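You operate a simulated robot arm through the tools that you are given. There is no shell and no other tool. Be economical: measure what you need, move in short steps, check, and stop when the job is done.

You are at the controls of a simulated robot arm. One attempt, no reset.

TASK
Roll the lint off the chaise and plump the cream pillow.
Fine: the roller lives in the chaise arm; put it back and shut the lid. Set down upright: blue lint roller. What is to be rubbed or washed off counts as gone when no trace of it is left.

It is judged by the outcome, as a careful person would: the job done as asked, and still so three seconds after it is handed in. It fails if anything else is knocked over, pushed out of place, dropped, spilled or broken. Lids that push on must go on centred and level and be pressed home; caps that screw on are set level and turned clockwise until they are tight.

THE ROBOT
A 7-joint arm with a two-finger parallel gripper on a trunk, on a base that drives. Base frame: it is fixed to the floor where the robot stands at the start and does not move with it; the origin is under the middle of the robot, x ahead of it, y to its left, z up. Readings come in m, rad, newtons and seconds.
With the tool pointing down near the work surface it reaches from about 0.1 to 0.52 m from the robot's upright axis, wherever it stands. Its first joint turns from -2.007 to 2.007 rad. Places, roughly: chaise arm lid [0.7, 0.1, 0.6]; lint on the chaise [0.5, -0.7, 0.5]; patterned pillow [2.75, -1.25, 0.75]; pink pillow [4, -1.25, 0.25]; teal pillow [3.75, -1.25, 0.25]; white pillow [2.75, -1.5, 0.75]; yellow pillow [3.75, -1.25, 0.25]. Payload 3.91 kg.
Tool frame: the origin (TCP) lies between the finger pads and is the grasp point; the fingertips stand 0.03 m ahead of it; z points along the fingers, y is the line along which they close. The gripper opens to 0.11 m. The fingers are 0.02 m wide and 0.01 m thick; the gripper's body (0.048 by 0.112 m) begins 0.055 m behind the TCP.
Orientation is that of the tool frame in the base frame, as [roll, pitch, yaw] about the fixed x, y, z axes, in that order (R = Rz(yaw) Ry(pitch) Rx(roll)). With the fingers straight down and closing along the base's y, the tool's x points along the base's -x, its y along +y and its z along -z.

THE INTERFACE
- The arm moves only by the tool apply_moves. Its argument "rows" is a list of rows, each a list of 6 numbers: the shift along the tool's x, y, z in m, then the turn, a rotation vector about the tool's x, y, z in rad. In form: [[tx, ty, tz, wx, wy, wz], ...]. A call has 1 to 10 rows; each row shifts and turns the commanded pose from where the row before left it, along the tool's axes as they then stand. "gripper" is the opening, from 0 (shut) to 1 (fully open), set as the call begins (left out, the last holds). A row lasts 0.2 s, in which the tool goes at most 0.05 m and 0.15 rad; a call with a longer step from one row to the next is refused whole, and so is a gripper value outside its range. A pose out of reach is approached as far as the arm can. The call stops where the force on the tool passes 90 N (or 10 N more than at its start, if that is more) or the arm is blocked; 0.2 s more then pass. The fingers move at their own pace (about 0.153 m/s each) and stop on an object; they squeeze with about 28 N. The grip force told is the motor's: it shows also when the fingers shut on nothing. Time passes only in rows, and 0.2 s behind the last, so rows that do not move let the fingers close. The reply holds the time, the measured pose of the TCP, the force on the tool along the base axes, the opening and the grip force, in the units named above and with some noise, with the torque about the TCP (base axes, N m) and any sound that the robot's microphone picked up.
- Cameras (640 x 400 px; columns grow to the right, rows downward): "scene" is now at [0.2152, 0.1531, 1.1669]; the picture's right is [-0.59, -0.81, 0.00], its down [-0.43, 0.31, -0.85] and it looks along [0.69, -0.50, -0.53] (base axes); focal length 216 px, centre (320, 200). "wrist" rides on the gripper at [0.072, 0.017, -0.103] in the tool frame; the picture's right is [-0.23, 0.97, 0.00], its down [-0.76, -0.18, -0.62] and it looks along [-0.61, -0.14, 0.78] (tool axes); focal length 222 px, centre (320, 200). There is no depth. A picture from a camera that has moved, and an enlarged one, comes with that camera's place and axes in the base frame and with its lens.
- camera(camera): a new picture of that camera. It takes no simulated time.
- lift_body(by): slides the trunk up (or, below 0, down) by that many m; the arm and the scene camera ride with it, the base frame stays. It gives what a move gives, with no picture.
- base_move(legs): drives the robot by 1 to 6 legs, each [ahead, left, turn to the left] in m, m and rad, along the robot's own axes; the way and the turn of a leg run together, so that a leg with both is an arc; at most 1.5 m and 3.142 rad a leg. The arm and the cameras ride along, it lands a little off, and it stops where it bumps. It gives what a move gives.
- aim_head(pan, tilt): turns the head with the scene camera to pan (to the left, within 1.396 rad either way) and tilt (down, from -0.506 to 1.204), counted from straight ahead of the robot. It gives what a move gives.
- zoom(camera, box): a new picture of the part [left, top, right, bottom] of that camera's present view, enlarged. It takes no simulated time.
- close_job(): hands the job in; it is judged then, once.

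Work in short steps. Places have to be worked out from the pictures, the camera data and where the tool is seen: move nearer, look again, correct. Check each grasp and each placing, and mend what went wrong. You have 120 turns and 82 pictures in all, those below and enlarged ones among them. Open the gripper and draw the arm clear of the work before you hand the job in, unless the task says otherwise; then end with one line.

The tools are called after "Emit:" as a command line: name --pt "numbers of a row" for each row, then --argument value for the rest, lists and objects as JSON in quotes. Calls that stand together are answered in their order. apply_moves: Moves the arm, as the interface text tells. Its arguments: {"type":"object","properties":{"rows":{"type":"array"},"gripper":{"type":"number"}},"required":["rows"]} The other tools are called the same way: lift_body (by) slides the trunk up or down; base_move (legs) drives the base; aim_head (pan, tilt) turns the head that bears the scene camera; camera (camera) takes a picture; zoom (camera, box) takes an enlarged picture of a part of a camera's view; close_job () hands the job in.

At the start:

```text
clock: 0.0
position: [0.5544, -0.0078, 1.0872]
orientation: [-3.14, 0.0, -3.14]
contact_force: [0.6, -0.2, 0.1]
wrist_torque: [0.02, 0.01, -0.02]
grip_width: 0.1099
grasp_force: 0.1
trunk travel left (down, up): [-0.5, 0.49]
robot x, y, heading: [0.002, 0.0004, -0.001]
head pan, tilt: [-0.63, 0.559]
```

scene: 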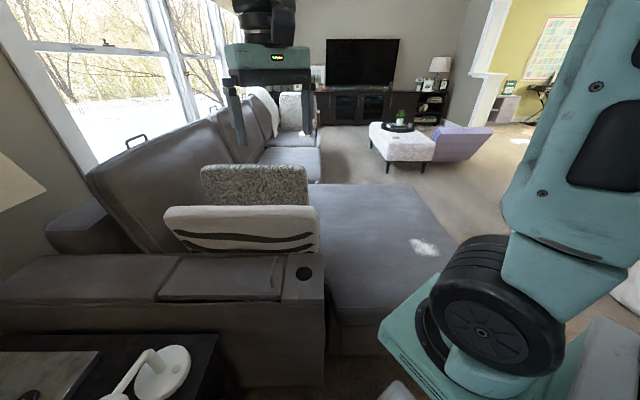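
wrist: 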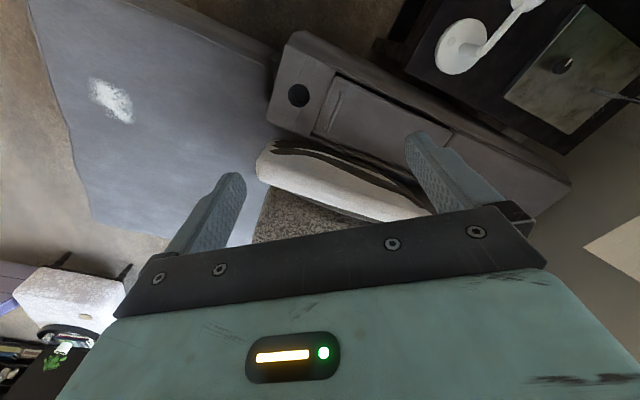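

I'll start by looking closer at the lid, the lint and the cream pillow.

Emit:
zoom --camera "scene" --box '[120, 140, 360, 320]'

Emit:
zoom --camera "wrist" --box '[240, 20, 480, 220]'

```text
2.22 times, centred on (240, 230) of scene
camera zoom: at [0.2152, 0.1531, 1.1669], right [-0.59, -0.81, 0.0], down [-0.43, 0.31, -0.85], along [0.69, -0.5, -0.53], focal length 480 px, centre (498, 133)
```

zoom: 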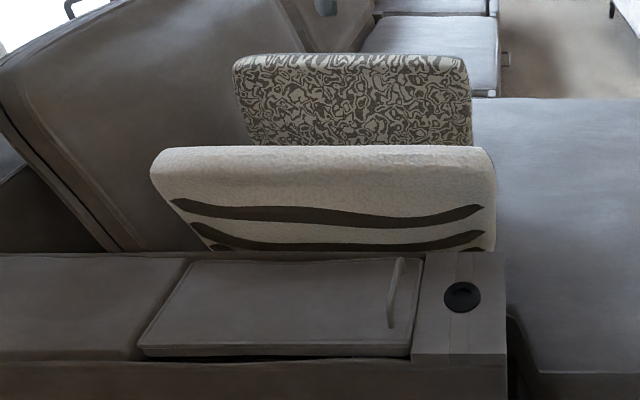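

```text
2.00 times, centred on (360, 120) of wrist
camera zoom: at [0.4839, 0.0098, 1.1925], right [0.23, 0.97, 0.0], down [0.76, -0.18, 0.62], along [0.61, -0.14, -0.78], focal length 444 px, centre (240, 360)
```

zoom: 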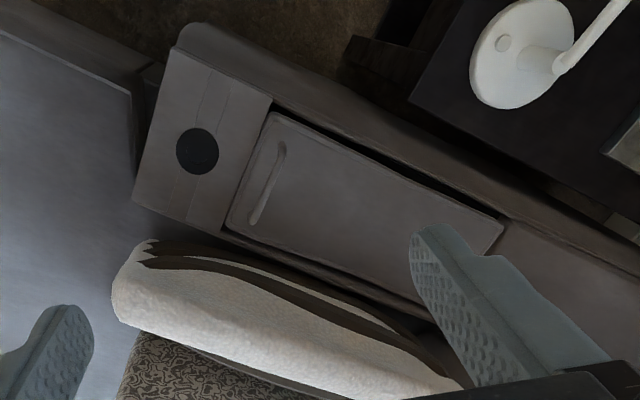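

The lid handle seems to be near [0.67, 0.00, 0.62], running across the arm whose axis heads about 54° left. I'll look down and around to see the room for the base.

Emit:
aim_head --pan 0.0 --tilt 1.1

Emit:
camera --camera "scene"

Emit:
aim_head --pan -1.0 --tilt 0.8

Emit:
camera --camera "scene"

```text
clock: 1.0
position: [0.5557, -0.0081, 1.09]
orientation: [-3.141, 0.0, 3.141]
contact_force: [-0.3, 0.7, 0.0]
wrist_torque: [-0.01, -0.03, 0.03]
grip_width: 0.1099
grasp_force: 0.0
trunk travel left (down, up): [-0.5, 0.49]
robot x, y, heading: [-0.0022, -0.0024, 0.008]
head pan, tilt: [0.0, 1.1]
```

```text
77 pictures are left
camera scene: at [0.206, 0.2058, 1.1246], right [0.0, -1.0, 0.0], down [-0.89, 0.0, -0.45], along [0.45, 0.0, -0.89], focal length 216 px, centre (320, 200)
```

scene: 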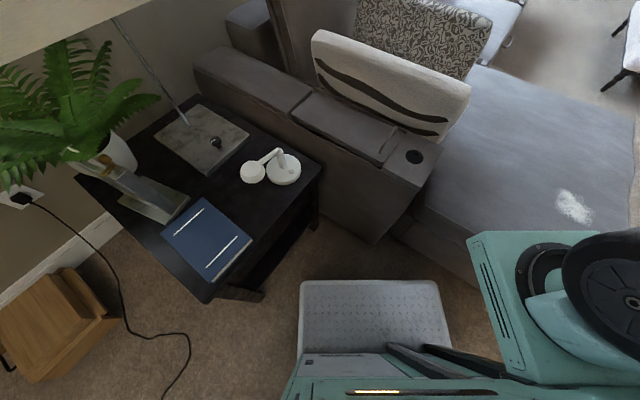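

```text
clock: 2.3
position: [0.5558, -0.0082, 1.0874]
orientation: [3.141, 0.001, 3.141]
contact_force: [-0.3, 0.0, 0.1]
wrist_torque: [0.0, 0.02, -0.02]
grip_width: 0.1099
grasp_force: 0.1
trunk travel left (down, up): [-0.5, 0.49]
robot x, y, heading: [-0.0023, 0.0018, -0.001]
head pan, tilt: [-1.0, 0.799]
```

```text
76 pictures are left
camera scene: at [0.1865, 0.138, 1.1463], right [-0.84, -0.54, 0.0], down [-0.39, 0.6, -0.7], along [0.38, -0.59, -0.72], focal length 216 px, centre (320, 200)
```

scene: 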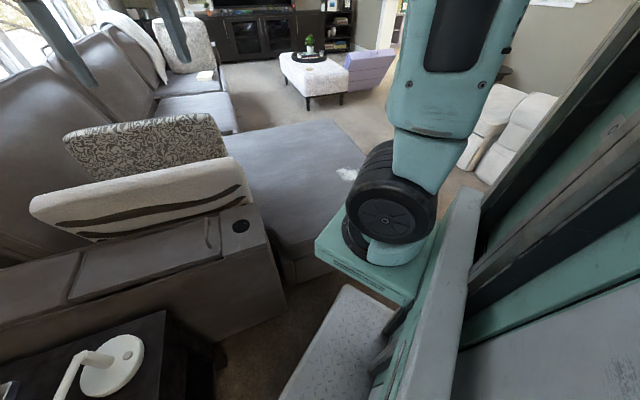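

The base reaches about 0.3 m ahead and 0.25 m to the sides. I'll turn to face the chaise arm squarely, shift left toward the lid, then look.

Emit:
base_move --legs '[[0, 0, -0.63], [0, 0.22, 0], [0.09, 0, 0]]'

Emit:
aim_head --pan 0.0 --tilt 0.9

Emit:
camera --camera "scene"

Emit:
camera --camera "wrist"

```text
clock: 6.4
position: [0.6425, -0.2179, 1.0876]
orientation: [-3.141, 0.0, 2.496]
contact_force: [0.5, 0.2, -0.3]
wrist_torque: [-0.01, 0.0, 0.01]
grip_width: 0.1102
grasp_force: 0.1
trunk travel left (down, up): [-0.5, 0.49]
robot x, y, heading: [0.2076, 0.1213, -0.645]
head pan, tilt: [-1.0, 0.799]
```

```text
clock: 7.7
position: [0.6436, -0.219, 1.0888]
orientation: [-3.141, 0.0, 2.499]
contact_force: [-0.6, 0.6, -0.4]
wrist_torque: [0.01, -0.01, 0.0]
grip_width: 0.11
grasp_force: 0.0
trunk travel left (down, up): [-0.5, 0.49]
robot x, y, heading: [0.2061, 0.1187, -0.645]
head pan, tilt: [0.0, 0.901]
```

```text
75 pictures are left
camera scene: at [0.5013, 0.1549, 1.1384], right [-0.6, -0.8, 0.0], down [-0.63, 0.47, -0.62], along [0.5, -0.37, -0.78], focal length 216 px, centre (320, 200)
```

scene: 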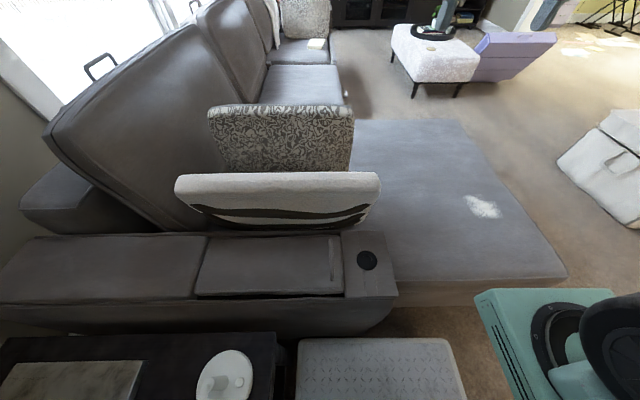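

```text
74 pictures are left
camera wrist: at [0.5963, -0.1612, 1.1925], right [0.77, 0.64, 0.0], down [0.5, -0.6, 0.62], along [0.4, -0.48, -0.78], focal length 222 px, centre (320, 200)
```

wrist: 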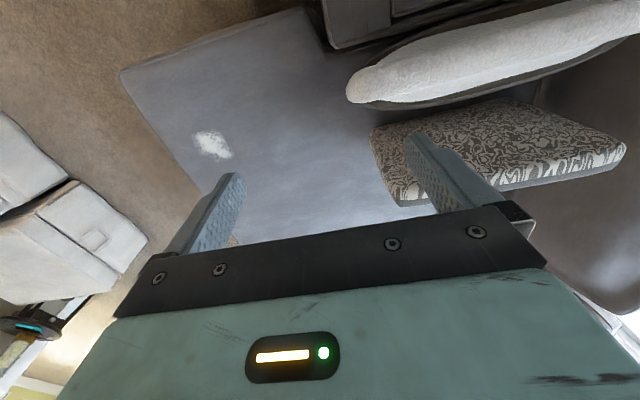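

The lid is in good view. I'll zoom in on the handle.

Emit:
zoom --camera "scene" --box '[190, 200, 400, 330]'

```text
3.05 times, centred on (295, 265) of scene
camera zoom: at [0.5013, 0.1549, 1.1384], right [-0.6, -0.8, 0.0], down [-0.63, 0.47, -0.62], along [0.5, -0.37, -0.78], focal length 659 px, centre (396, 2)
```

zoom: 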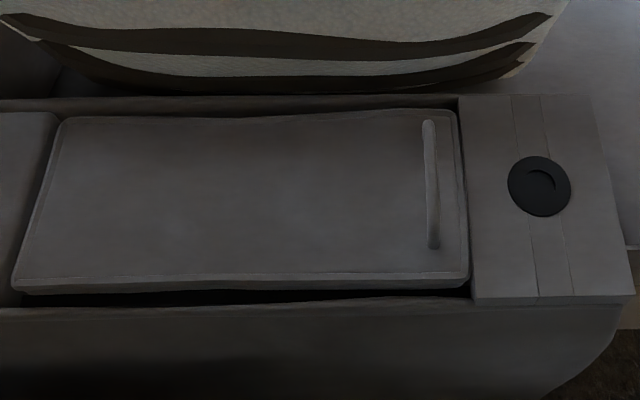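

The handle bar is about at [0.657, 0.005, 0.63], and the gripper already closes along the arm's axis. I'll move over it and come down partway.

Emit:
apply_moves --pt "0.025 0.038 0 0 0 0" --pt "0.025 0.038 0 0 0 0" --pt "0.025 0.038 0 0 0 0" --pt "0.025 0.038 0 0 0 0" --pt "0.023 0.036 0 0 0 0" --pt "0 0 0.045 0 0 0" --pt "0 0 0.045 0 0 0" --pt "0 0 0.045 0 0 0" --pt "0 0 0.045 0 0 0" --pt "0 0 0.045 0 0 0" --gripper 0.6

Emit:
apply_moves --pt "0 0 0.045 0 0 0" --pt "0 0 0.045 0 0 0"

Emit:
camera --camera "wrist"

Emit:
camera --camera "scene"

```text
clock: 9.9
position: [0.6553, 0.0077, 0.8652]
orientation: [3.141, 0.0, 2.499]
contact_force: [0.1, 0.1, 0.6]
wrist_torque: [0.01, 0.01, -0.01]
grip_width: 0.0658
grasp_force: 0.0
trunk travel left (down, up): [-0.5, 0.49]
robot x, y, heading: [0.2017, 0.1217, -0.641]
head pan, tilt: [0.0, 0.901]
```

```text
clock: 10.5
position: [0.6534, 0.0071, 0.772]
orientation: [-3.141, 0.0, 2.5]
contact_force: [0.1, -0.3, 0.0]
wrist_torque: [-0.01, 0.02, -0.01]
grip_width: 0.0659
grasp_force: 0.1
trunk travel left (down, up): [-0.5, 0.49]
robot x, y, heading: [0.2051, 0.1219, -0.642]
head pan, tilt: [0.0, 0.901]
```

```text
72 pictures are left
camera wrist: at [0.6067, 0.0645, 0.8767], right [0.77, 0.64, 0.0], down [0.5, -0.6, 0.62], along [0.4, -0.48, -0.78], focal length 222 px, centre (320, 200)
```

wrist: 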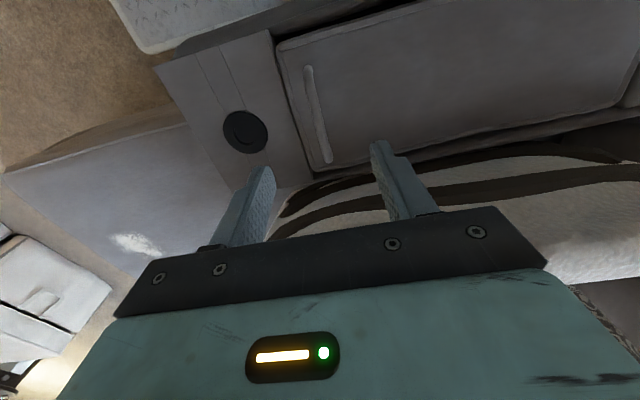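

```text
71 pictures are left
camera scene: at [0.5012, 0.1549, 1.1386], right [-0.6, -0.8, 0.0], down [-0.63, 0.47, -0.62], along [0.5, -0.37, -0.78], focal length 216 px, centre (320, 200)
```

scene: 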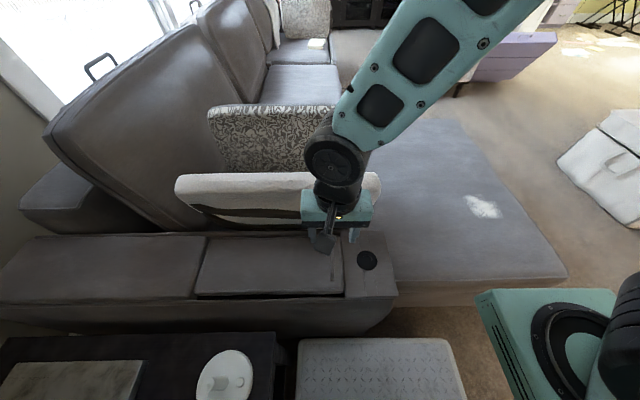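

The bar is centred between the fingers within a few mm. I'll descend around it gently.

Emit:
apply_moves --pt "0 -0.003 0.04 0 0 0" --pt "0 0 0.04 0 0 0" --pt "0 0 0.03 0 0 0" --pt "0 0 0.01 0 0 0" --pt "0 0 0.008 0 0 0"

Emit:
camera --camera "wrist"

Emit:
zoom --camera "scene" --box '[270, 180, 410, 320]'

```text
clock: 11.7
position: [0.6528, 0.0065, 0.6493]
orientation: [3.141, 0.002, 2.497]
contact_force: [-8.0, 2.5, 70.5]
wrist_torque: [-1.91, 2.03, -0.35]
grip_width: 0.0672
grasp_force: 1.4
trunk travel left (down, up): [-0.5, 0.49]
robot x, y, heading: [0.2033, 0.1239, -0.648]
head pan, tilt: [0.0, 0.901]
```

```text
70 pictures are left
camera wrist: at [0.6062, 0.0634, 0.7542], right [0.77, 0.64, 0.0], down [0.5, -0.6, 0.62], along [0.4, -0.48, -0.78], focal length 222 px, centre (320, 200)
```

wrist: 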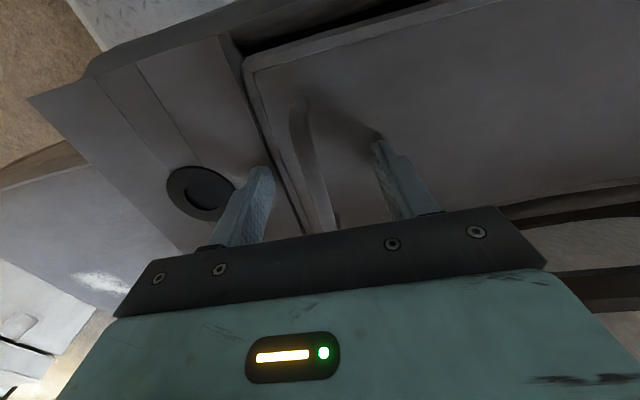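

```text
2.86 times, centred on (340, 250) of scene
camera zoom: at [0.4997, 0.1555, 1.1406], right [-0.6, -0.8, 0.0], down [-0.63, 0.47, -0.62], along [0.5, -0.37, -0.78], focal length 618 px, centre (263, 57)
```

zoom: 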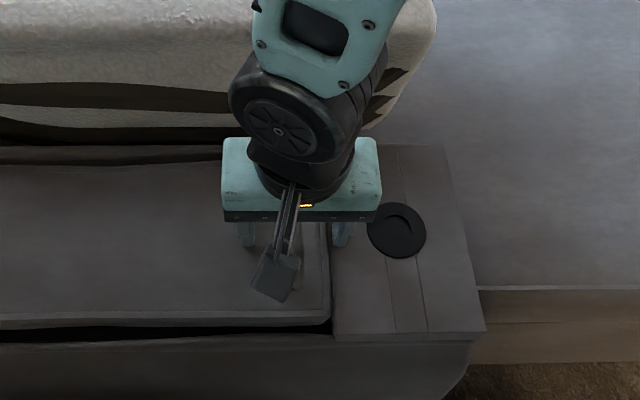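

The fingertips touch the lid at about z 0.62. I'll back off a few mm and close on the bar.

Emit:
apply_moves --pt "0 0 -0.01 0 0 0"

Emit:
apply_moves --pt "0 0 0 0 0 0" --pt "0 0 0 0 0 0" --pt "0 0 0 0 0 0" --gripper 0

```text
clock: 12.1
position: [0.654, 0.0044, 0.6546]
orientation: [-3.141, 0.001, 2.498]
contact_force: [0.9, 0.2, -1.0]
wrist_torque: [-0.01, -0.02, 0.0]
grip_width: 0.0662
grasp_force: 0.1
trunk travel left (down, up): [-0.5, 0.49]
robot x, y, heading: [0.2025, 0.1187, -0.646]
head pan, tilt: [0.0, 0.901]
```

```text
clock: 12.9
position: [0.6541, 0.003, 0.6558]
orientation: [-3.141, 0.0, 2.499]
contact_force: [1.2, -3.0, 0.6]
wrist_torque: [0.03, 0.14, 1.01]
grip_width: 0.0096
grasp_force: 44.8
trunk travel left (down, up): [-0.5, 0.49]
robot x, y, heading: [0.2024, 0.1208, -0.645]
head pan, tilt: [0.0, 0.901]
```

The bar is gripped (width 0.0096). I'll lift a little along an arc, assuming a hinge at the far end, and check the forces.

Emit:
apply_moves --pt "0 0.001 -0.015 0.04 0 0" --pt "0 0.002 -0.015 0.04 0 0"

Emit:
camera --camera "scene"

```text
clock: 13.5
position: [0.6569, 0.0085, 0.6856]
orientation: [-3.064, 0.0, 2.503]
contact_force: [2.5, 11.9, -3.4]
wrist_torque: [-0.13, -0.37, 0.92]
grip_width: 0.0098
grasp_force: 44.7
trunk travel left (down, up): [-0.5, 0.49]
robot x, y, heading: [0.204, 0.1202, -0.64]
head pan, tilt: [0.0, 0.901]
```

```text
68 pictures are left
camera scene: at [0.5015, 0.1555, 1.1383], right [-0.6, -0.8, 0.0], down [-0.63, 0.47, -0.62], along [0.5, -0.37, -0.78], focal length 216 px, centre (320, 200)
```

scene: 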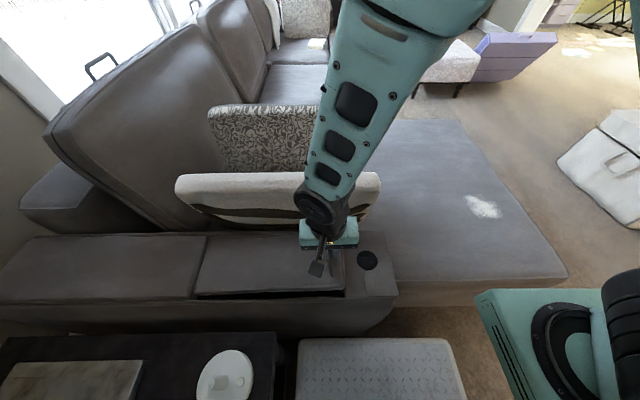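

The lid seems to be rising. I'll check with a zoom.

Emit:
zoom --camera "scene" --box '[180, 200, 400, 330]'

```text
2.91 times, centred on (290, 265) of scene
camera zoom: at [0.5015, 0.1555, 1.1383], right [-0.6, -0.8, 0.0], down [-0.63, 0.47, -0.62], along [0.5, -0.37, -0.78], focal length 629 px, centre (407, 11)
```

zoom: 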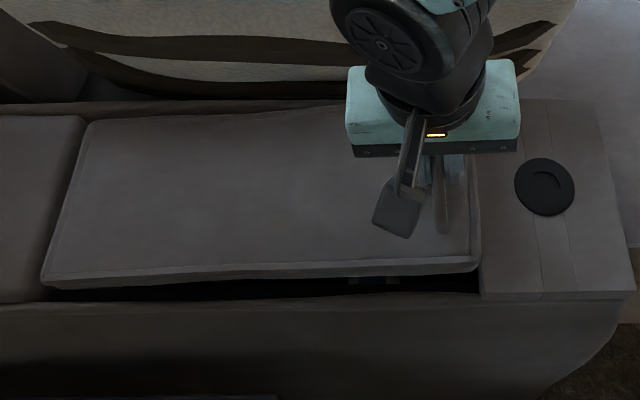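

The lid hinges at the far end and the blue roller is visible inside. I'll continue the arc.

Emit:
apply_moves --pt "0 0.005 -0.03 0.09 0 0" --pt "0 0.005 -0.03 0.09 0 0" --pt "0 0.005 -0.03 0.09 0 0" --pt "0 0.005 -0.03 0.09 0 0"

Emit:
camera --camera "scene"

```text
clock: 14.5
position: [0.6855, 0.0471, 0.7998]
orientation: [-2.71, -0.002, 2.504]
contact_force: [0.7, 44.3, -24.7]
wrist_torque: [0.21, -0.13, 0.86]
grip_width: 0.0097
grasp_force: 44.9
trunk travel left (down, up): [-0.5, 0.49]
robot x, y, heading: [0.2028, 0.1228, -0.645]
head pan, tilt: [0.0, 0.901]
```

```text
66 pictures are left
camera scene: at [0.5019, 0.1566, 1.1378], right [-0.6, -0.8, 0.0], down [-0.63, 0.47, -0.62], along [0.5, -0.37, -0.78], focal length 216 px, centre (320, 200)
```

scene: 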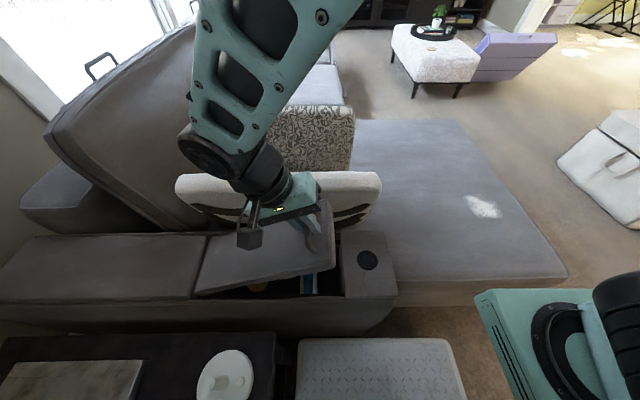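

The lid is about 25° up, but the force shows it pulling toward the hinge, so I'll curl more inward as I continue.

Emit:
apply_moves --pt "0 0.012 -0.025 0.09 0 0" --pt "0 0.008 -0.03 0.09 0 0"

```text
clock: 15.1
position: [0.7057, 0.0746, 0.84]
orientation: [-2.513, -0.005, 2.492]
contact_force: [-49.4, 0.9, 24.9]
wrist_torque: [0.44, 1.08, 0.25]
grip_width: 0.0101
grasp_force: 45.1
trunk travel left (down, up): [-0.5, 0.49]
robot x, y, heading: [0.2048, 0.1159, -0.642]
head pan, tilt: [0.0, 0.901]
```

A sideways force is building up, so I'll relax laterally and slightly outward, then check.

Emit:
apply_moves --pt "0.006 -0.005 0 0 0 0"

```text
clock: 15.5
position: [0.7059, 0.0756, 0.8426]
orientation: [-2.524, 0.003, 2.496]
contact_force: [-7.7, -0.6, 4.1]
wrist_torque: [0.82, 1.29, -0.04]
grip_width: 0.0101
grasp_force: 44.8
trunk travel left (down, up): [-0.5, 0.49]
robot x, y, heading: [0.2003, 0.1196, -0.641]
head pan, tilt: [0.0, 0.901]
```

The forces have relaxed. I'll continue with a small lateral allowance.

Emit:
apply_moves --pt "0.001 0.006 -0.03 0.08 0 0" --pt "0.001 0.006 -0.03 0.08 0 0"

Emit:
camera --camera "scene"

```text
clock: 16.1
position: [0.7328, 0.1123, 0.8813]
orientation: [-2.363, 0.008, 2.494]
contact_force: [7.9, -22.1, 17.1]
wrist_torque: [0.0, 0.07, 1.15]
grip_width: 0.0099
grasp_force: 45.0
trunk travel left (down, up): [-0.5, 0.49]
robot x, y, heading: [0.2017, 0.1214, -0.647]
head pan, tilt: [0.0, 0.901]
```

```text
65 pictures are left
camera scene: at [0.5015, 0.1538, 1.1387], right [-0.6, -0.8, 0.0], down [-0.63, 0.47, -0.62], along [0.5, -0.37, -0.78], focal length 216 px, centre (320, 200)
```

scene: 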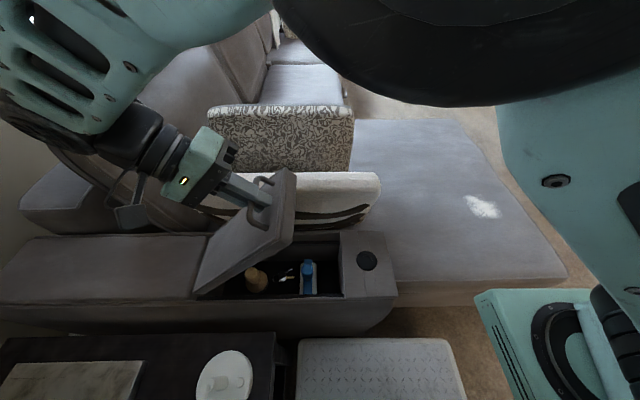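

The lid is about 45–50° open and the roller is visible inside. I'll keep going with a bit less inward.

Emit:
apply_moves --pt "0.0 0.002 -0.03 0.085 0 0" --pt "0.0 0.005 -0.03 0.085 0 0"

Emit:
apply_moves --pt "0.0 0.005 -0.03 0.085 0 0" --pt "0.0 0.005 -0.03 0.085 0 0"

```text
clock: 16.7
position: [0.7481, 0.1348, 0.8999]
orientation: [-2.247, -0.005, 2.489]
contact_force: [-1.0, -11.6, 14.2]
wrist_torque: [0.68, 1.38, -0.48]
grip_width: 0.0097
grasp_force: 45.2
out of reach, approached as far as the arm can: row 2
trunk travel left (down, up): [-0.5, 0.49]
robot x, y, heading: [0.2013, 0.1201, -0.643]
head pan, tilt: [0.0, 0.901]
```

```text
clock: 17.3
position: [0.749, 0.1344, 0.8993]
orientation: [-2.25, -0.006, 2.489]
contact_force: [-3.0, -10.6, 16.1]
wrist_torque: [0.52, 0.97, -0.01]
grip_width: 0.0099
grasp_force: 44.5
out of reach, approached as far as the arm can: row 1, 2
trunk travel left (down, up): [-0.5, 0.49]
robot x, y, heading: [0.2033, 0.1208, -0.645]
head pan, tilt: [0.0, 0.901]
```

I've reached the arm's limit at about 51°. I'll loosen the fingers slightly to see whether the lid stays by itself.

Emit:
apply_moves --pt "0 0 0 0 0 0" --pt "0 0 0 0 0 0" --pt "0 0 0 0 0 0" --gripper 0.22

Emit:
zoom --camera "scene" --box '[120, 100, 400, 320]'

```text
clock: 18.1
position: [0.7495, 0.1356, 0.8999]
orientation: [-2.251, -0.005, 2.491]
contact_force: [0.2, 0.5, 0.0]
wrist_torque: [0.0, -0.03, 0.01]
grip_width: 0.0243
grasp_force: 0.1
trunk travel left (down, up): [-0.5, 0.49]
robot x, y, heading: [0.2035, 0.123, -0.644]
head pan, tilt: [0.0, 0.901]
```

```text
1.82 times, centred on (260, 210) of scene
camera zoom: at [0.5019, 0.1554, 1.1387], right [-0.59, -0.8, 0.0], down [-0.63, 0.46, -0.62], along [0.5, -0.37, -0.78], focal length 393 px, centre (429, 182)
```

zoom: 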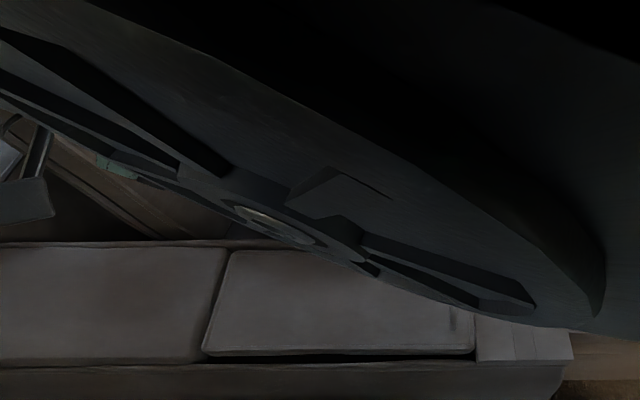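

The lid dropped shut when released, so it must go past vertical. A better grasp is along the bar axis, with the tool horizontal and coming from the robot's side, so the bar can swivel freely. First I'll straighten the tool.

Emit:
apply_moves --pt "0 0 -0.02 -0.15 0 0" --pt "0 0 0 -0.15 0 0" --pt "0 0 0 -0.15 0 0" --pt "0 0 0 -0.15 0 0" --pt "0 0 0 -0.15 0 0" --pt "0 0 0 -0.14 0 0" --gripper 0.5

Emit:
camera --camera "scene"

```text
clock: 19.5
position: [0.7556, 0.1481, 0.9149]
orientation: [3.139, -0.006, 2.494]
contact_force: [-0.2, 0.1, 0.1]
wrist_torque: [0.01, -0.03, 0.02]
grip_width: 0.055
grasp_force: 0.0
trunk travel left (down, up): [-0.5, 0.49]
robot x, y, heading: [0.2026, 0.1214, -0.645]
head pan, tilt: [0.0, 0.901]
```

```text
63 pictures are left
camera scene: at [0.5014, 0.1552, 1.1384], right [-0.6, -0.8, 0.0], down [-0.63, 0.47, -0.62], along [0.5, -0.37, -0.78], focal length 216 px, centre (320, 200)
```

scene: 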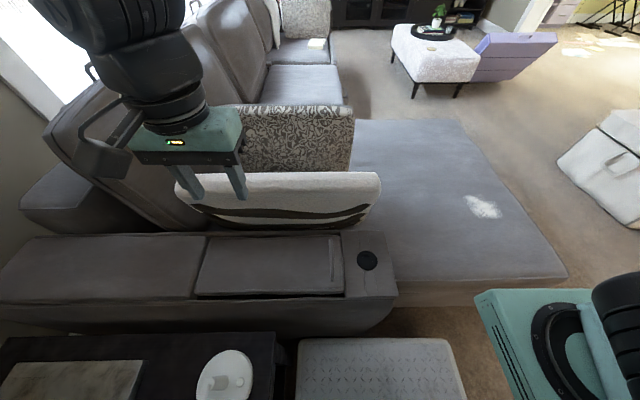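

All is intact. I'll move back toward the front of the lid, staying high, and start turning the tool to horizontal.

Emit:
apply_moves --pt "0.006 -0.045 0 0 0 0" --pt "0.006 -0.045 0 0 0 0" --pt "0.005 -0.045 0 0 0 0" --pt "0 -0.046 0 0 0 0" --pt "0 0 0 0 -0.15 0" --pt "0 0 0 0 -0.15 0" --pt "0 0 0 0 -0.15 0" --pt "0 0 0 0 -0.15 0" --pt "0 0 0 0 -0.15 0"

Emit:
apply_moves --pt "0 0 0 0 -0.15 0" --pt "0 0 0 0 -0.15 0" --pt "0 0 0 0 -0.15 0" --pt "0 0 0 0 -0.15 0" --pt "0 0 0 0 -0.15 0" --pt "0 0 0 0 -0.07 0"

Emit:
camera --camera "scene"

```text
clock: 21.5
position: [0.6333, 0.0121, 0.9141]
orientation: [3.141, 0.749, 2.493]
contact_force: [0.0, -0.1, 0.7]
wrist_torque: [0.02, 0.02, 0.02]
grip_width: 0.0549
grasp_force: 0.0
trunk travel left (down, up): [-0.5, 0.49]
robot x, y, heading: [0.2047, 0.1177, -0.644]
head pan, tilt: [0.0, 0.901]
```

```text
clock: 23.1
position: [0.6396, -0.018, 0.9216]
orientation: [0.836, 1.557, 0.099]
contact_force: [0.0, 0.5, -0.5]
wrist_torque: [-0.04, -0.02, -0.03]
grip_width: 0.0555
grasp_force: 0.1
trunk travel left (down, up): [-0.5, 0.49]
robot x, y, heading: [0.2018, 0.1183, -0.647]
head pan, tilt: [0.0, 0.901]
stopped in row 6: the arm was blocked; the commanded pose is now the measured one
```

```text
62 pictures are left
camera scene: at [0.5068, 0.185, 1.1288], right [-0.23, -0.97, 0.0], down [-0.84, 0.2, -0.51], along [0.5, -0.12, -0.86], focal length 216 px, centre (320, 200)
```

scene: 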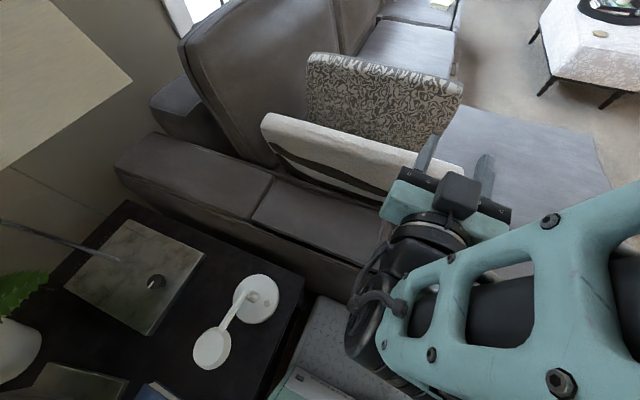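

The arm brushed the head while turning. The tool is now horizontal, so I'll lower it clear of the head and check.

Emit:
apply_moves --pt "0.02 0 0.02 0 0 0" --pt "0.03 0 0.01 0 0 0" --pt "0.03 0 0 0 0 0"

Emit:
camera --camera "scene"

Emit:
camera --camera "wrist"

```text
clock: 23.9
position: [0.6392, -0.0181, 0.9235]
orientation: [0.887, 1.557, 0.152]
contact_force: [-0.1, -0.6, 0.6]
wrist_torque: [-0.02, 0.01, -0.03]
grip_width: 0.0548
grasp_force: 0.1
out of reach, approached as far as the arm can: row 1, 2, 3
trunk travel left (down, up): [-0.5, 0.49]
robot x, y, heading: [0.2027, 0.1203, -0.649]
head pan, tilt: [0.0, 0.901]
```

```text
61 pictures are left
camera scene: at [0.5073, 0.1849, 1.1295], right [-0.22, -0.97, 0.0], down [-0.83, 0.19, -0.52], along [0.51, -0.12, -0.85], focal length 216 px, centre (320, 200)
```

scene: 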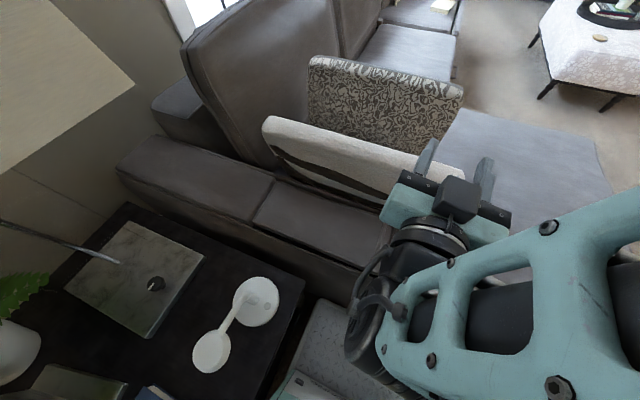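

```text
60 pictures are left
camera wrist: at [0.5764, 0.0648, 0.8498], right [0.65, 0.72, 0.24], down [-0.59, 0.28, 0.75], along [0.48, -0.63, 0.61], focal length 222 px, centre (320, 200)
```

wrist: 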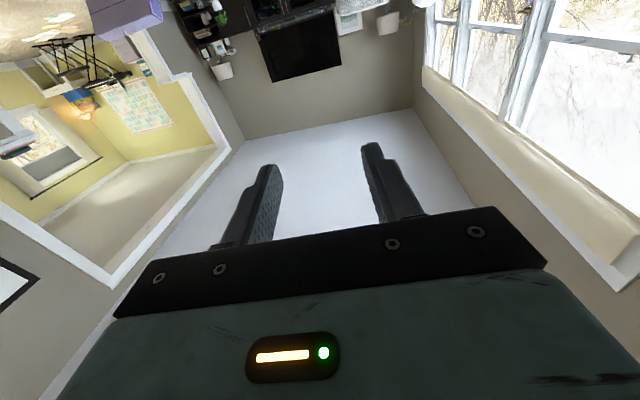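

The arm is too folded here. I'll back the base off 0.15 m (and 0.04 m left) to give it room, then reset the head and try the horizontal pose lower.

Emit:
base_move --legs '[[-0.15, 0.04, 0]]'

Emit:
apply_moves --pt "0.0 0 0.045 0 0 0" --pt "0.0 0 0.045 0 0 0" --pt "0.03 0 0.03 0 0 0" --pt "0.04 0 0 0 0 0" --pt "0.04 0 0 0 0 0"

Emit:
aim_head --pan 0.0 --tilt 0.9

Emit:
camera --camera "scene"

```text
clock: 25.2
position: [0.563, 0.0422, 0.9277]
orientation: [1.159, 1.543, 0.382]
contact_force: [0.1, 0.3, -0.4]
wrist_torque: [-0.04, -0.02, -0.03]
grip_width: 0.0547
grasp_force: 0.1
trunk travel left (down, up): [-0.5, 0.49]
robot x, y, heading: [0.1341, 0.199, -0.671]
head pan, tilt: [0.0, 0.901]
stopped in leg 1: the robot was blocked; the commanded pose is now the measured one
```

```text
clock: 26.4
position: [0.6643, -0.04, 0.8219]
orientation: [1.133, 1.551, 0.362]
contact_force: [0.1, 0.0, 0.8]
wrist_torque: [0.0, 0.0, 0.01]
grip_width: 0.0549
grasp_force: 0.1
out of reach, approached as far as the arm can: row 5
trunk travel left (down, up): [-0.5, 0.49]
robot x, y, heading: [0.1331, 0.1973, -0.675]
head pan, tilt: [0.0, 0.901]
```

```text
clock: 27.0
position: [0.6649, -0.0403, 0.8221]
orientation: [1.146, 1.554, 0.378]
contact_force: [0.1, -0.3, 0.0]
wrist_torque: [-0.02, 0.0, 0.01]
grip_width: 0.0551
grasp_force: 0.0
trunk travel left (down, up): [-0.5, 0.49]
robot x, y, heading: [0.1303, 0.1972, -0.674]
head pan, tilt: [0.0, 0.901]
```

```text
59 pictures are left
camera scene: at [0.4289, 0.2221, 1.1384], right [-0.62, -0.78, 0.0], down [-0.61, 0.49, -0.62], along [0.49, -0.39, -0.78], focal length 216 px, centre (320, 200)
```

scene: 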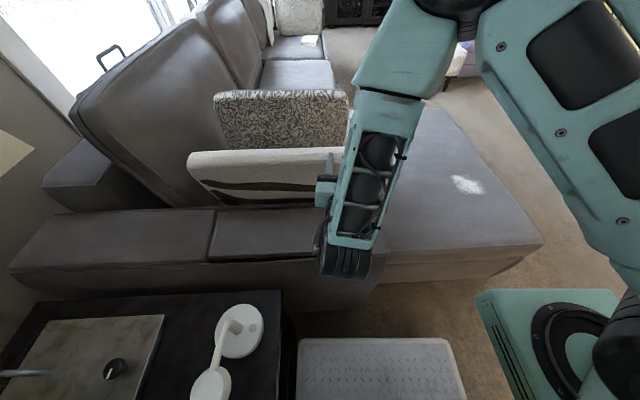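

With the tool level, z 0.82 is the lowest the arm manages, so I'll align the tool with the bar and lower with the trunk. First comes the yaw correction and the shift over the bar's near half.

Emit:
apply_moves --pt "0 0 0 -0.11 0 0" --pt "0 0.014 -0.027 0 0 0" --pt "0 0.014 -0.026 0 0 0"

Emit:
lift_body --by -0.1

Emit:
camera --camera "scene"

Emit:
camera --camera "wrist"

```text
clock: 27.8
position: [0.6537, 0.0159, 0.8348]
orientation: [1.012, 1.554, 0.351]
contact_force: [0.3, 0.4, 0.0]
wrist_torque: [0.0, 0.02, -0.02]
grip_width: 0.0549
grasp_force: 0.1
out of reach, approached as far as the arm can: row 2, 3
trunk travel left (down, up): [-0.5, 0.49]
robot x, y, heading: [0.1311, 0.1959, -0.677]
head pan, tilt: [0.0, 0.901]
```

```text
clock: 29.1
position: [0.6544, 0.0168, 0.7351]
orientation: [1.005, 1.554, 0.344]
contact_force: [0.1, -0.7, 0.1]
wrist_torque: [0.01, 0.0, 0.01]
grip_width: 0.055
grasp_force: 0.1
trunk travel left (down, up): [-0.4, 0.59]
robot x, y, heading: [0.1284, 0.1995, -0.674]
head pan, tilt: [0.0, 0.901]
```

```text
58 pictures are left
camera scene: at [0.4289, 0.2221, 1.0384], right [-0.62, -0.78, 0.0], down [-0.61, 0.49, -0.62], along [0.49, -0.39, -0.78], focal length 216 px, centre (320, 200)
```

scene: 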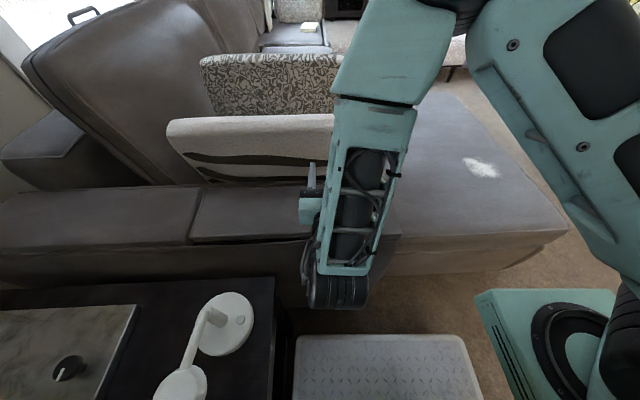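

```text
57 pictures are left
camera wrist: at [0.5847, 0.0941, 0.6633], right [0.59, 0.77, 0.24], down [-0.61, 0.24, 0.75], along [0.52, -0.6, 0.61], focal length 222 px, centre (320, 200)
```

wrist: 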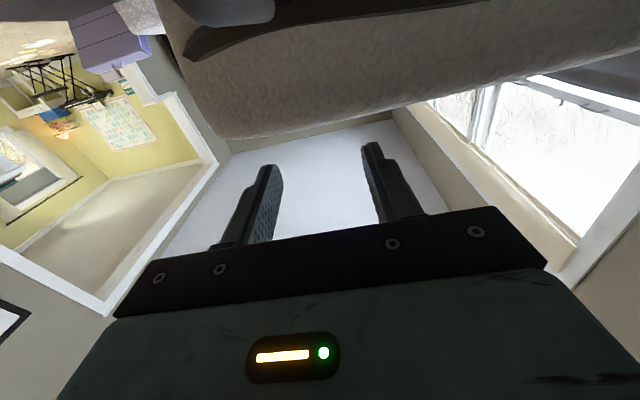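

The tool sits over the bar, about 1 cm too far toward the hinge. I'll correct that and lower further.

Emit:
apply_moves --pt "0 -0.011 0 0 0 0"

Emit:
lift_body --by -0.07

Emit:
aim_head --pan 0.2 --tilt 0.7

Emit:
zoom --camera "scene" --box '[200, 120, 440, 320]'

```text
clock: 29.5
position: [0.6509, 0.0079, 0.7371]
orientation: [1.066, 1.558, 0.406]
contact_force: [-0.1, -0.6, -0.2]
wrist_torque: [0.01, 0.0, 0.01]
grip_width: 0.0551
grasp_force: 0.2
out of reach, approached as far as the arm can: row 1
trunk travel left (down, up): [-0.4, 0.59]
robot x, y, heading: [0.1348, 0.1964, -0.666]
head pan, tilt: [0.0, 0.901]
```

```text
clock: 30.2
position: [0.6494, 0.0091, 0.7103]
orientation: [0.498, 1.537, -0.163]
contact_force: [-20.3, -0.4, 37.0]
wrist_torque: [2.53, 4.54, 1.5]
grip_width: 0.0548
grasp_force: 0.1
trunk travel left (down, up): [-0.363, 0.627]
robot x, y, heading: [0.1312, 0.197, -0.677]
head pan, tilt: [0.0, 0.901]
stopped: the force on the tool passed its limit at 134 N (the readings are from after the stop); the commanded pose is now the measured one
```

```text
clock: 30.9
position: [0.6494, 0.0084, 0.7097]
orientation: [0.544, 1.537, -0.117]
contact_force: [-36.1, 2.3, 52.6]
wrist_torque: [3.98, 7.07, 2.41]
grip_width: 0.0549
grasp_force: 0.0
trunk travel left (down, up): [-0.363, 0.627]
robot x, y, heading: [0.1289, 0.1986, -0.667]
head pan, tilt: [0.201, 0.7]
```

```text
2.00 times, centred on (320, 220) of scene
camera zoom: at [0.4435, 0.2307, 1.0186], right [-0.46, -0.89, 0.0], down [-0.57, 0.29, -0.77], along [0.68, -0.35, -0.64], focal length 432 px, centre (320, 160)
```

zoom: 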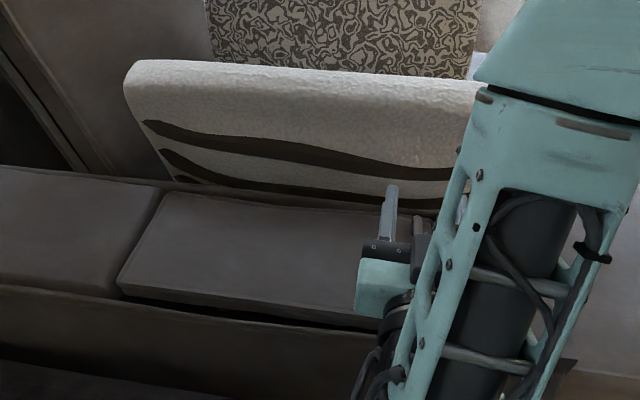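

The wrist camera under the gripper is touching the chaise arm. I'll rise with the trunk and flip the gripper half a turn so the camera is on top.

Emit:
lift_body --by 0.12

Emit:
apply_moves --pt "0 0 0.03 0 0 0.15" --pt "0 0 0.02 0 0 0.15" --pt "0 0 0 0 0 0.15" --pt "0 0 0 0 0 0.15" --pt "0 0 0 0 0 0.15" --pt "0 0 0 0 0 0.15" --pt "0 0 0 0 0 0.15" --pt "0 0 0 0 0 0.15" --pt "0 0 0 0 0 0.15" --pt "0 0 0 0 0 0.15"

Emit:
apply_moves --pt "0 0 0 0 0 0.15" --pt "0 0 0 0 0 0.15" --pt "0 0 0 0 0 0.15" --pt "0 0 0 0 0 0.15" --pt "0 0 0 0 0 0.15" --pt "0 0 0 0 0 0.15" --pt "0 0 0 0 0 0.15" --pt "0 0 0 0 0 0.15" --pt "0 0 0 0 0 0.15" --pt "0 0 0 0 0 0.15"

Emit:
camera --camera "wrist"

```text
clock: 32.4
position: [0.6505, 0.0089, 0.8291]
orientation: [0.563, 1.538, -0.097]
contact_force: [-0.6, -0.8, -0.3]
wrist_torque: [0.02, 0.04, 0.0]
grip_width: 0.0546
grasp_force: 0.1
trunk travel left (down, up): [-0.483, 0.507]
robot x, y, heading: [0.1314, 0.2016, -0.679]
head pan, tilt: [0.201, 0.7]
```

```text
clock: 34.6
position: [0.793, -0.0623, 1.0335]
orientation: [1.574, 0.076, 0.913]
contact_force: [-0.1, -0.4, -0.4]
wrist_torque: [0.03, 0.02, -0.02]
grip_width: 0.0549
grasp_force: 0.0
out of reach, approached as far as the arm can: row 1, 2, 3, 4, 5, 6, 7, 8, 9, 10
trunk travel left (down, up): [-0.483, 0.507]
robot x, y, heading: [0.1319, 0.1956, -0.675]
head pan, tilt: [0.201, 0.7]
```

```text
clock: 36.8
position: [0.697, -0.1863, 1.2523]
orientation: [1.582, -0.728, 0.94]
contact_force: [0.1, -1.0, 0.3]
wrist_torque: [0.0, -0.01, 0.01]
grip_width: 0.0549
grasp_force: 0.0
out of reach, approached as far as the arm can: row 1, 2, 3, 4, 5, 6, 7, 8, 9, 10
trunk travel left (down, up): [-0.483, 0.507]
robot x, y, heading: [0.1306, 0.1969, -0.673]
head pan, tilt: [0.201, 0.7]
```

```text
55 pictures are left
camera wrist: at [0.6396, -0.0898, 1.3149], right [-0.47, -0.67, 0.58], down [-0.77, 0.0, -0.63], along [0.42, -0.74, -0.52], focal length 222 px, centre (320, 200)
```

wrist: 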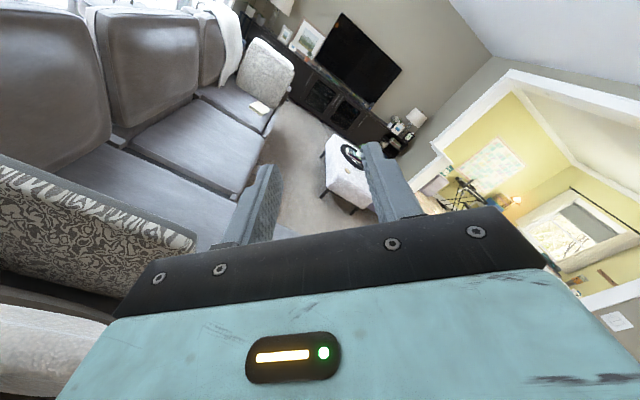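

The roll is mostly done but the commanded point was too low for this trunk height. I'll raise the commanded point and complete the flip.

Emit:
apply_moves --pt "0.05 0 0 0 0 0.14" --pt "0.05 0 0 0 0 0" --pt "0.05 0 0 0 0 0" --pt "0.04 0 0 0 0 0"

```text
clock: 37.8
position: [0.7789, -0.1004, 1.391]
orientation: [1.604, -0.749, 0.933]
contact_force: [0.6, -0.8, 0.2]
wrist_torque: [0.0, -0.02, 0.02]
grip_width: 0.0548
grasp_force: 0.0
out of reach, approached as far as the arm can: row 1, 3
trunk travel left (down, up): [-0.483, 0.507]
robot x, y, heading: [0.1328, 0.196, -0.678]
head pan, tilt: [0.201, 0.7]
```

The flip runs into a joint limit, so I'll roll back. With the tool pitched about 55° from vertical instead of horizontal, the camera clears the chaise arm without flipping.

Emit:
apply_moves --pt "0 0 0 0 0 -0.15" --pt "0 0 0 0 0 -0.15" --pt "0 0 0 0 0 -0.15" --pt "0 0 0 0 0 -0.15" --pt "0 0 0 0 0 -0.15" --pt "0 0 0 0 0 -0.15" --pt "0 0 0 0 0 -0.15" --pt "0 0 0 0 0 -0.15" --pt "0 0 0 0 0 -0.15" --pt "0 0 0 0 0 -0.15"

Emit:
apply_moves --pt "0 0 0 0 0 -0.15" --pt "0 0 0 0 0 -0.15" --pt "0 0 0 0 0 -0.15" --pt "0 0 0 0 0 -0.15" --pt "0 0 0 0 0 -0.15" --pt "0 0 0 0 0 -0.15" --pt "0 0 0 0 0 -0.15" --pt "0 0 0 0 0 -0.15" --pt "0 0 0 0 0 -0.15" --pt "0 0 0 0 0 -0.15"

Emit:
apply_moves --pt "0 0 0 0 0.15 -0.1" --pt "0 0 0 0 0.15 0" --pt "0 0 0 0 0.15 0" --pt "0 0 0 0 0.15 0"

Emit:
camera --camera "scene"

```text
clock: 40.0
position: [0.779, -0.1014, 1.3906]
orientation: [1.596, 0.744, 0.97]
contact_force: [-0.2, -0.1, -0.2]
wrist_torque: [-0.03, -0.03, -0.01]
grip_width: 0.0549
grasp_force: 0.0
trunk travel left (down, up): [-0.483, 0.507]
robot x, y, heading: [0.1302, 0.1955, -0.673]
head pan, tilt: [0.201, 0.7]
```

```text
clock: 42.2
position: [0.781, -0.1026, 1.3892]
orientation: [-1.6, 0.897, -2.212]
contact_force: [-0.4, 0.1, 0.4]
wrist_torque: [0.01, -0.02, 0.02]
grip_width: 0.0549
grasp_force: 0.0
trunk travel left (down, up): [-0.483, 0.507]
robot x, y, heading: [0.13, 0.1982, -0.674]
head pan, tilt: [0.201, 0.7]
```

```text
refused: row 1 steps farther than a row can; nothing moved
```

```text
54 pictures are left
camera scene: at [0.4454, 0.2305, 1.1378], right [-0.46, -0.89, 0.0], down [-0.57, 0.29, -0.76], along [0.68, -0.35, -0.64], focal length 216 px, centre (320, 200)
```

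scene: 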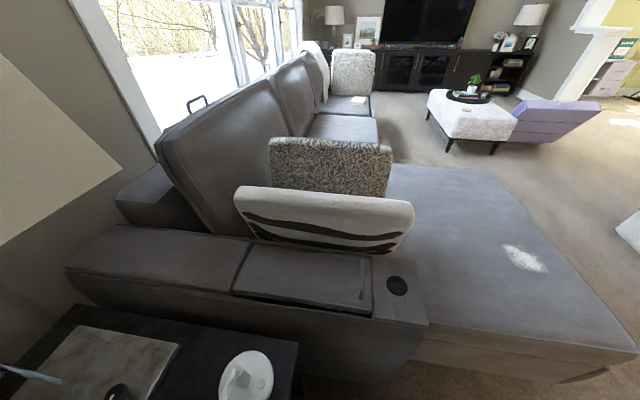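

Everything is clear in view. I'll zoom in on the bar to judge the gap under it.

Emit:
zoom --camera "scene" --box '[330, 240, 430, 330]'

```text
4.44 times, centred on (380, 285) of scene
camera zoom: at [0.4454, 0.2305, 1.1378], right [-0.46, -0.89, 0.0], down [-0.57, 0.29, -0.76], along [0.68, -0.35, -0.64], focal length 961 px, centre (53, -178)
```

zoom: 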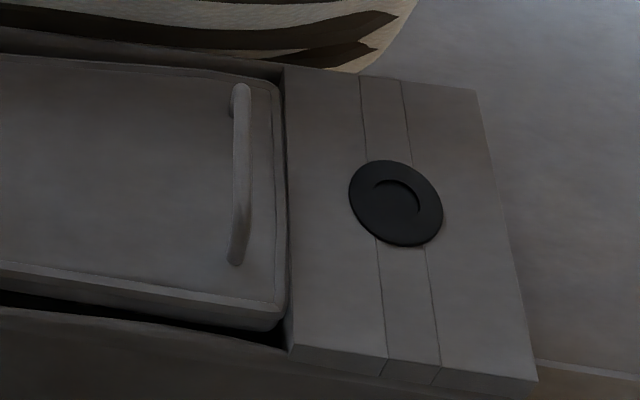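

The bar has roughly a 2 cm gap under it, so a finger fits when the bar swivels. I'll drive a bit closer, set the 55° pitch, then test whether the lid-vertical pose is reachable before gripping.

Emit:
base_move --legs '[[0.078, 0, 0.02]]'

Emit:
apply_moves --pt "0 0 0 0 0 0.134" --pt "0 0 0 0 0 0.134" --pt "0 0 0 0 0 0.134" --pt "0 0 0 0 0 0.134" --pt "0 0 0 0 0 0.134" --pt "0 0 0 0 0.15 0" --pt "0 0 0 0 0.15 0" --pt "0 0 0 0 0.15 0" --pt "0 0 0 0 0.15 0"

```text
clock: 43.3
position: [0.8449, -0.1357, 1.3896]
orientation: [-1.601, 0.902, -2.191]
contact_force: [-0.1, -0.4, -0.5]
wrist_torque: [0.01, 0.0, 0.0]
grip_width: 0.0551
grasp_force: 0.1
trunk travel left (down, up): [-0.483, 0.507]
robot x, y, heading: [0.1895, 0.1506, -0.647]
head pan, tilt: [0.201, 0.7]
```

```text
clock: 45.3
position: [0.8389, -0.1286, 1.3809]
orientation: [-3.139, 0.95, 2.547]
contact_force: [0.2, 1.8, 0.0]
wrist_torque: [-0.01, -0.01, -0.01]
grip_width: 0.0548
grasp_force: 0.1
out of reach, approached as far as the arm can: row 9
trunk travel left (down, up): [-0.483, 0.507]
robot x, y, heading: [0.1847, 0.1512, -0.657]
head pan, tilt: [0.201, 0.7]
```

Orientation is near what I want (54° pitch). Next I'll go to the would-be lid-vertical pose to test reach.

Emit:
apply_moves --pt "0.0336 0.0279 0.006 0 0 0" --pt "0.0336 0.0279 0.006 0 0 0" --pt "0.0336 0.0279 0.006 0 0 0" --pt "0.0336 0.0279 0.006 0 0 0" --pt "0.0336 0.0279 0.006 0 0 0" --pt "0.0336 0.0279 0.006 0 0 0" --pt "0.0336 0.0279 0.006 0 0 0" --pt "0.0336 0.0279 0.006 0 0 0" --pt "0.0336 0.0279 0.006 0 0 0" --pt "0.0336 0.0279 0.006 0 0 0"

Emit:
apply_moves --pt "0.0336 0.0279 0.006 0 0 0" --pt "0.0336 0.0279 0.006 0 0 0" --pt "0.0336 0.0279 0.006 0.03 0 0.03" --pt "0.0336 0.0279 0.006 0.03 0 -0.03"

```text
clock: 47.5
position: [0.8739, 0.1845, 1.0759]
orientation: [3.139, 0.954, 2.542]
contact_force: [-0.5, 0.3, 0.4]
wrist_torque: [0.01, 0.01, 0.03]
grip_width: 0.0547
grasp_force: 0.1
trunk travel left (down, up): [-0.483, 0.507]
robot x, y, heading: [0.1905, 0.1516, -0.65]
head pan, tilt: [0.201, 0.7]
```

```text
clock: 48.7
position: [0.917, 0.2637, 0.9496]
orientation: [-3.08, 0.951, 2.467]
contact_force: [6.3, -9.3, 1.5]
wrist_torque: [0.55, 0.38, 0.14]
grip_width: 0.0551
grasp_force: 0.1
trunk travel left (down, up): [-0.483, 0.507]
robot x, y, heading: [0.1884, 0.1516, -0.653]
head pan, tilt: [0.201, 0.7]
stopped in row 4: the arm was blocked; the commanded pose is now the measured one
```

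Something was touched lightly there, so I'll look.

Emit:
camera --camera "scene"

Emit:
camera --camera "wrist"

```text
52 pictures are left
camera scene: at [0.5026, 0.2647, 1.1337], right [0.45, -0.89, 0.0], down [-0.61, -0.31, -0.73], along [0.65, 0.33, -0.68], focal length 216 px, centre (320, 200)
```

scene: 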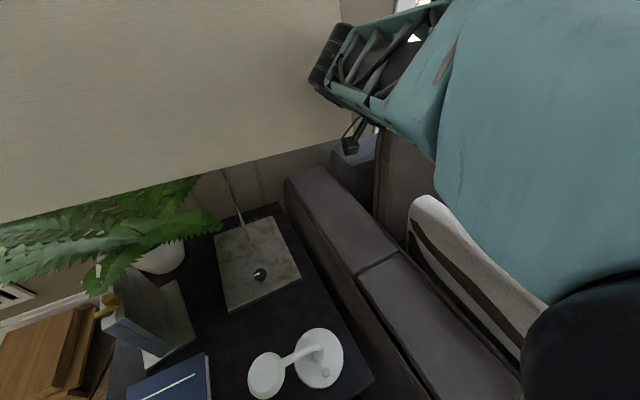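

```text
51 pictures are left
camera wrist: at [0.8356, 0.3609, 0.9511], right [0.75, 0.65, 0.15], down [-0.14, -0.06, 0.99], along [0.65, -0.76, 0.05], focal length 222 px, centre (320, 200)
```

wrist: 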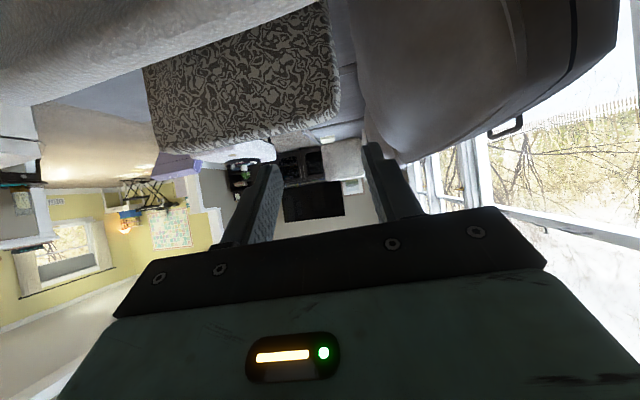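

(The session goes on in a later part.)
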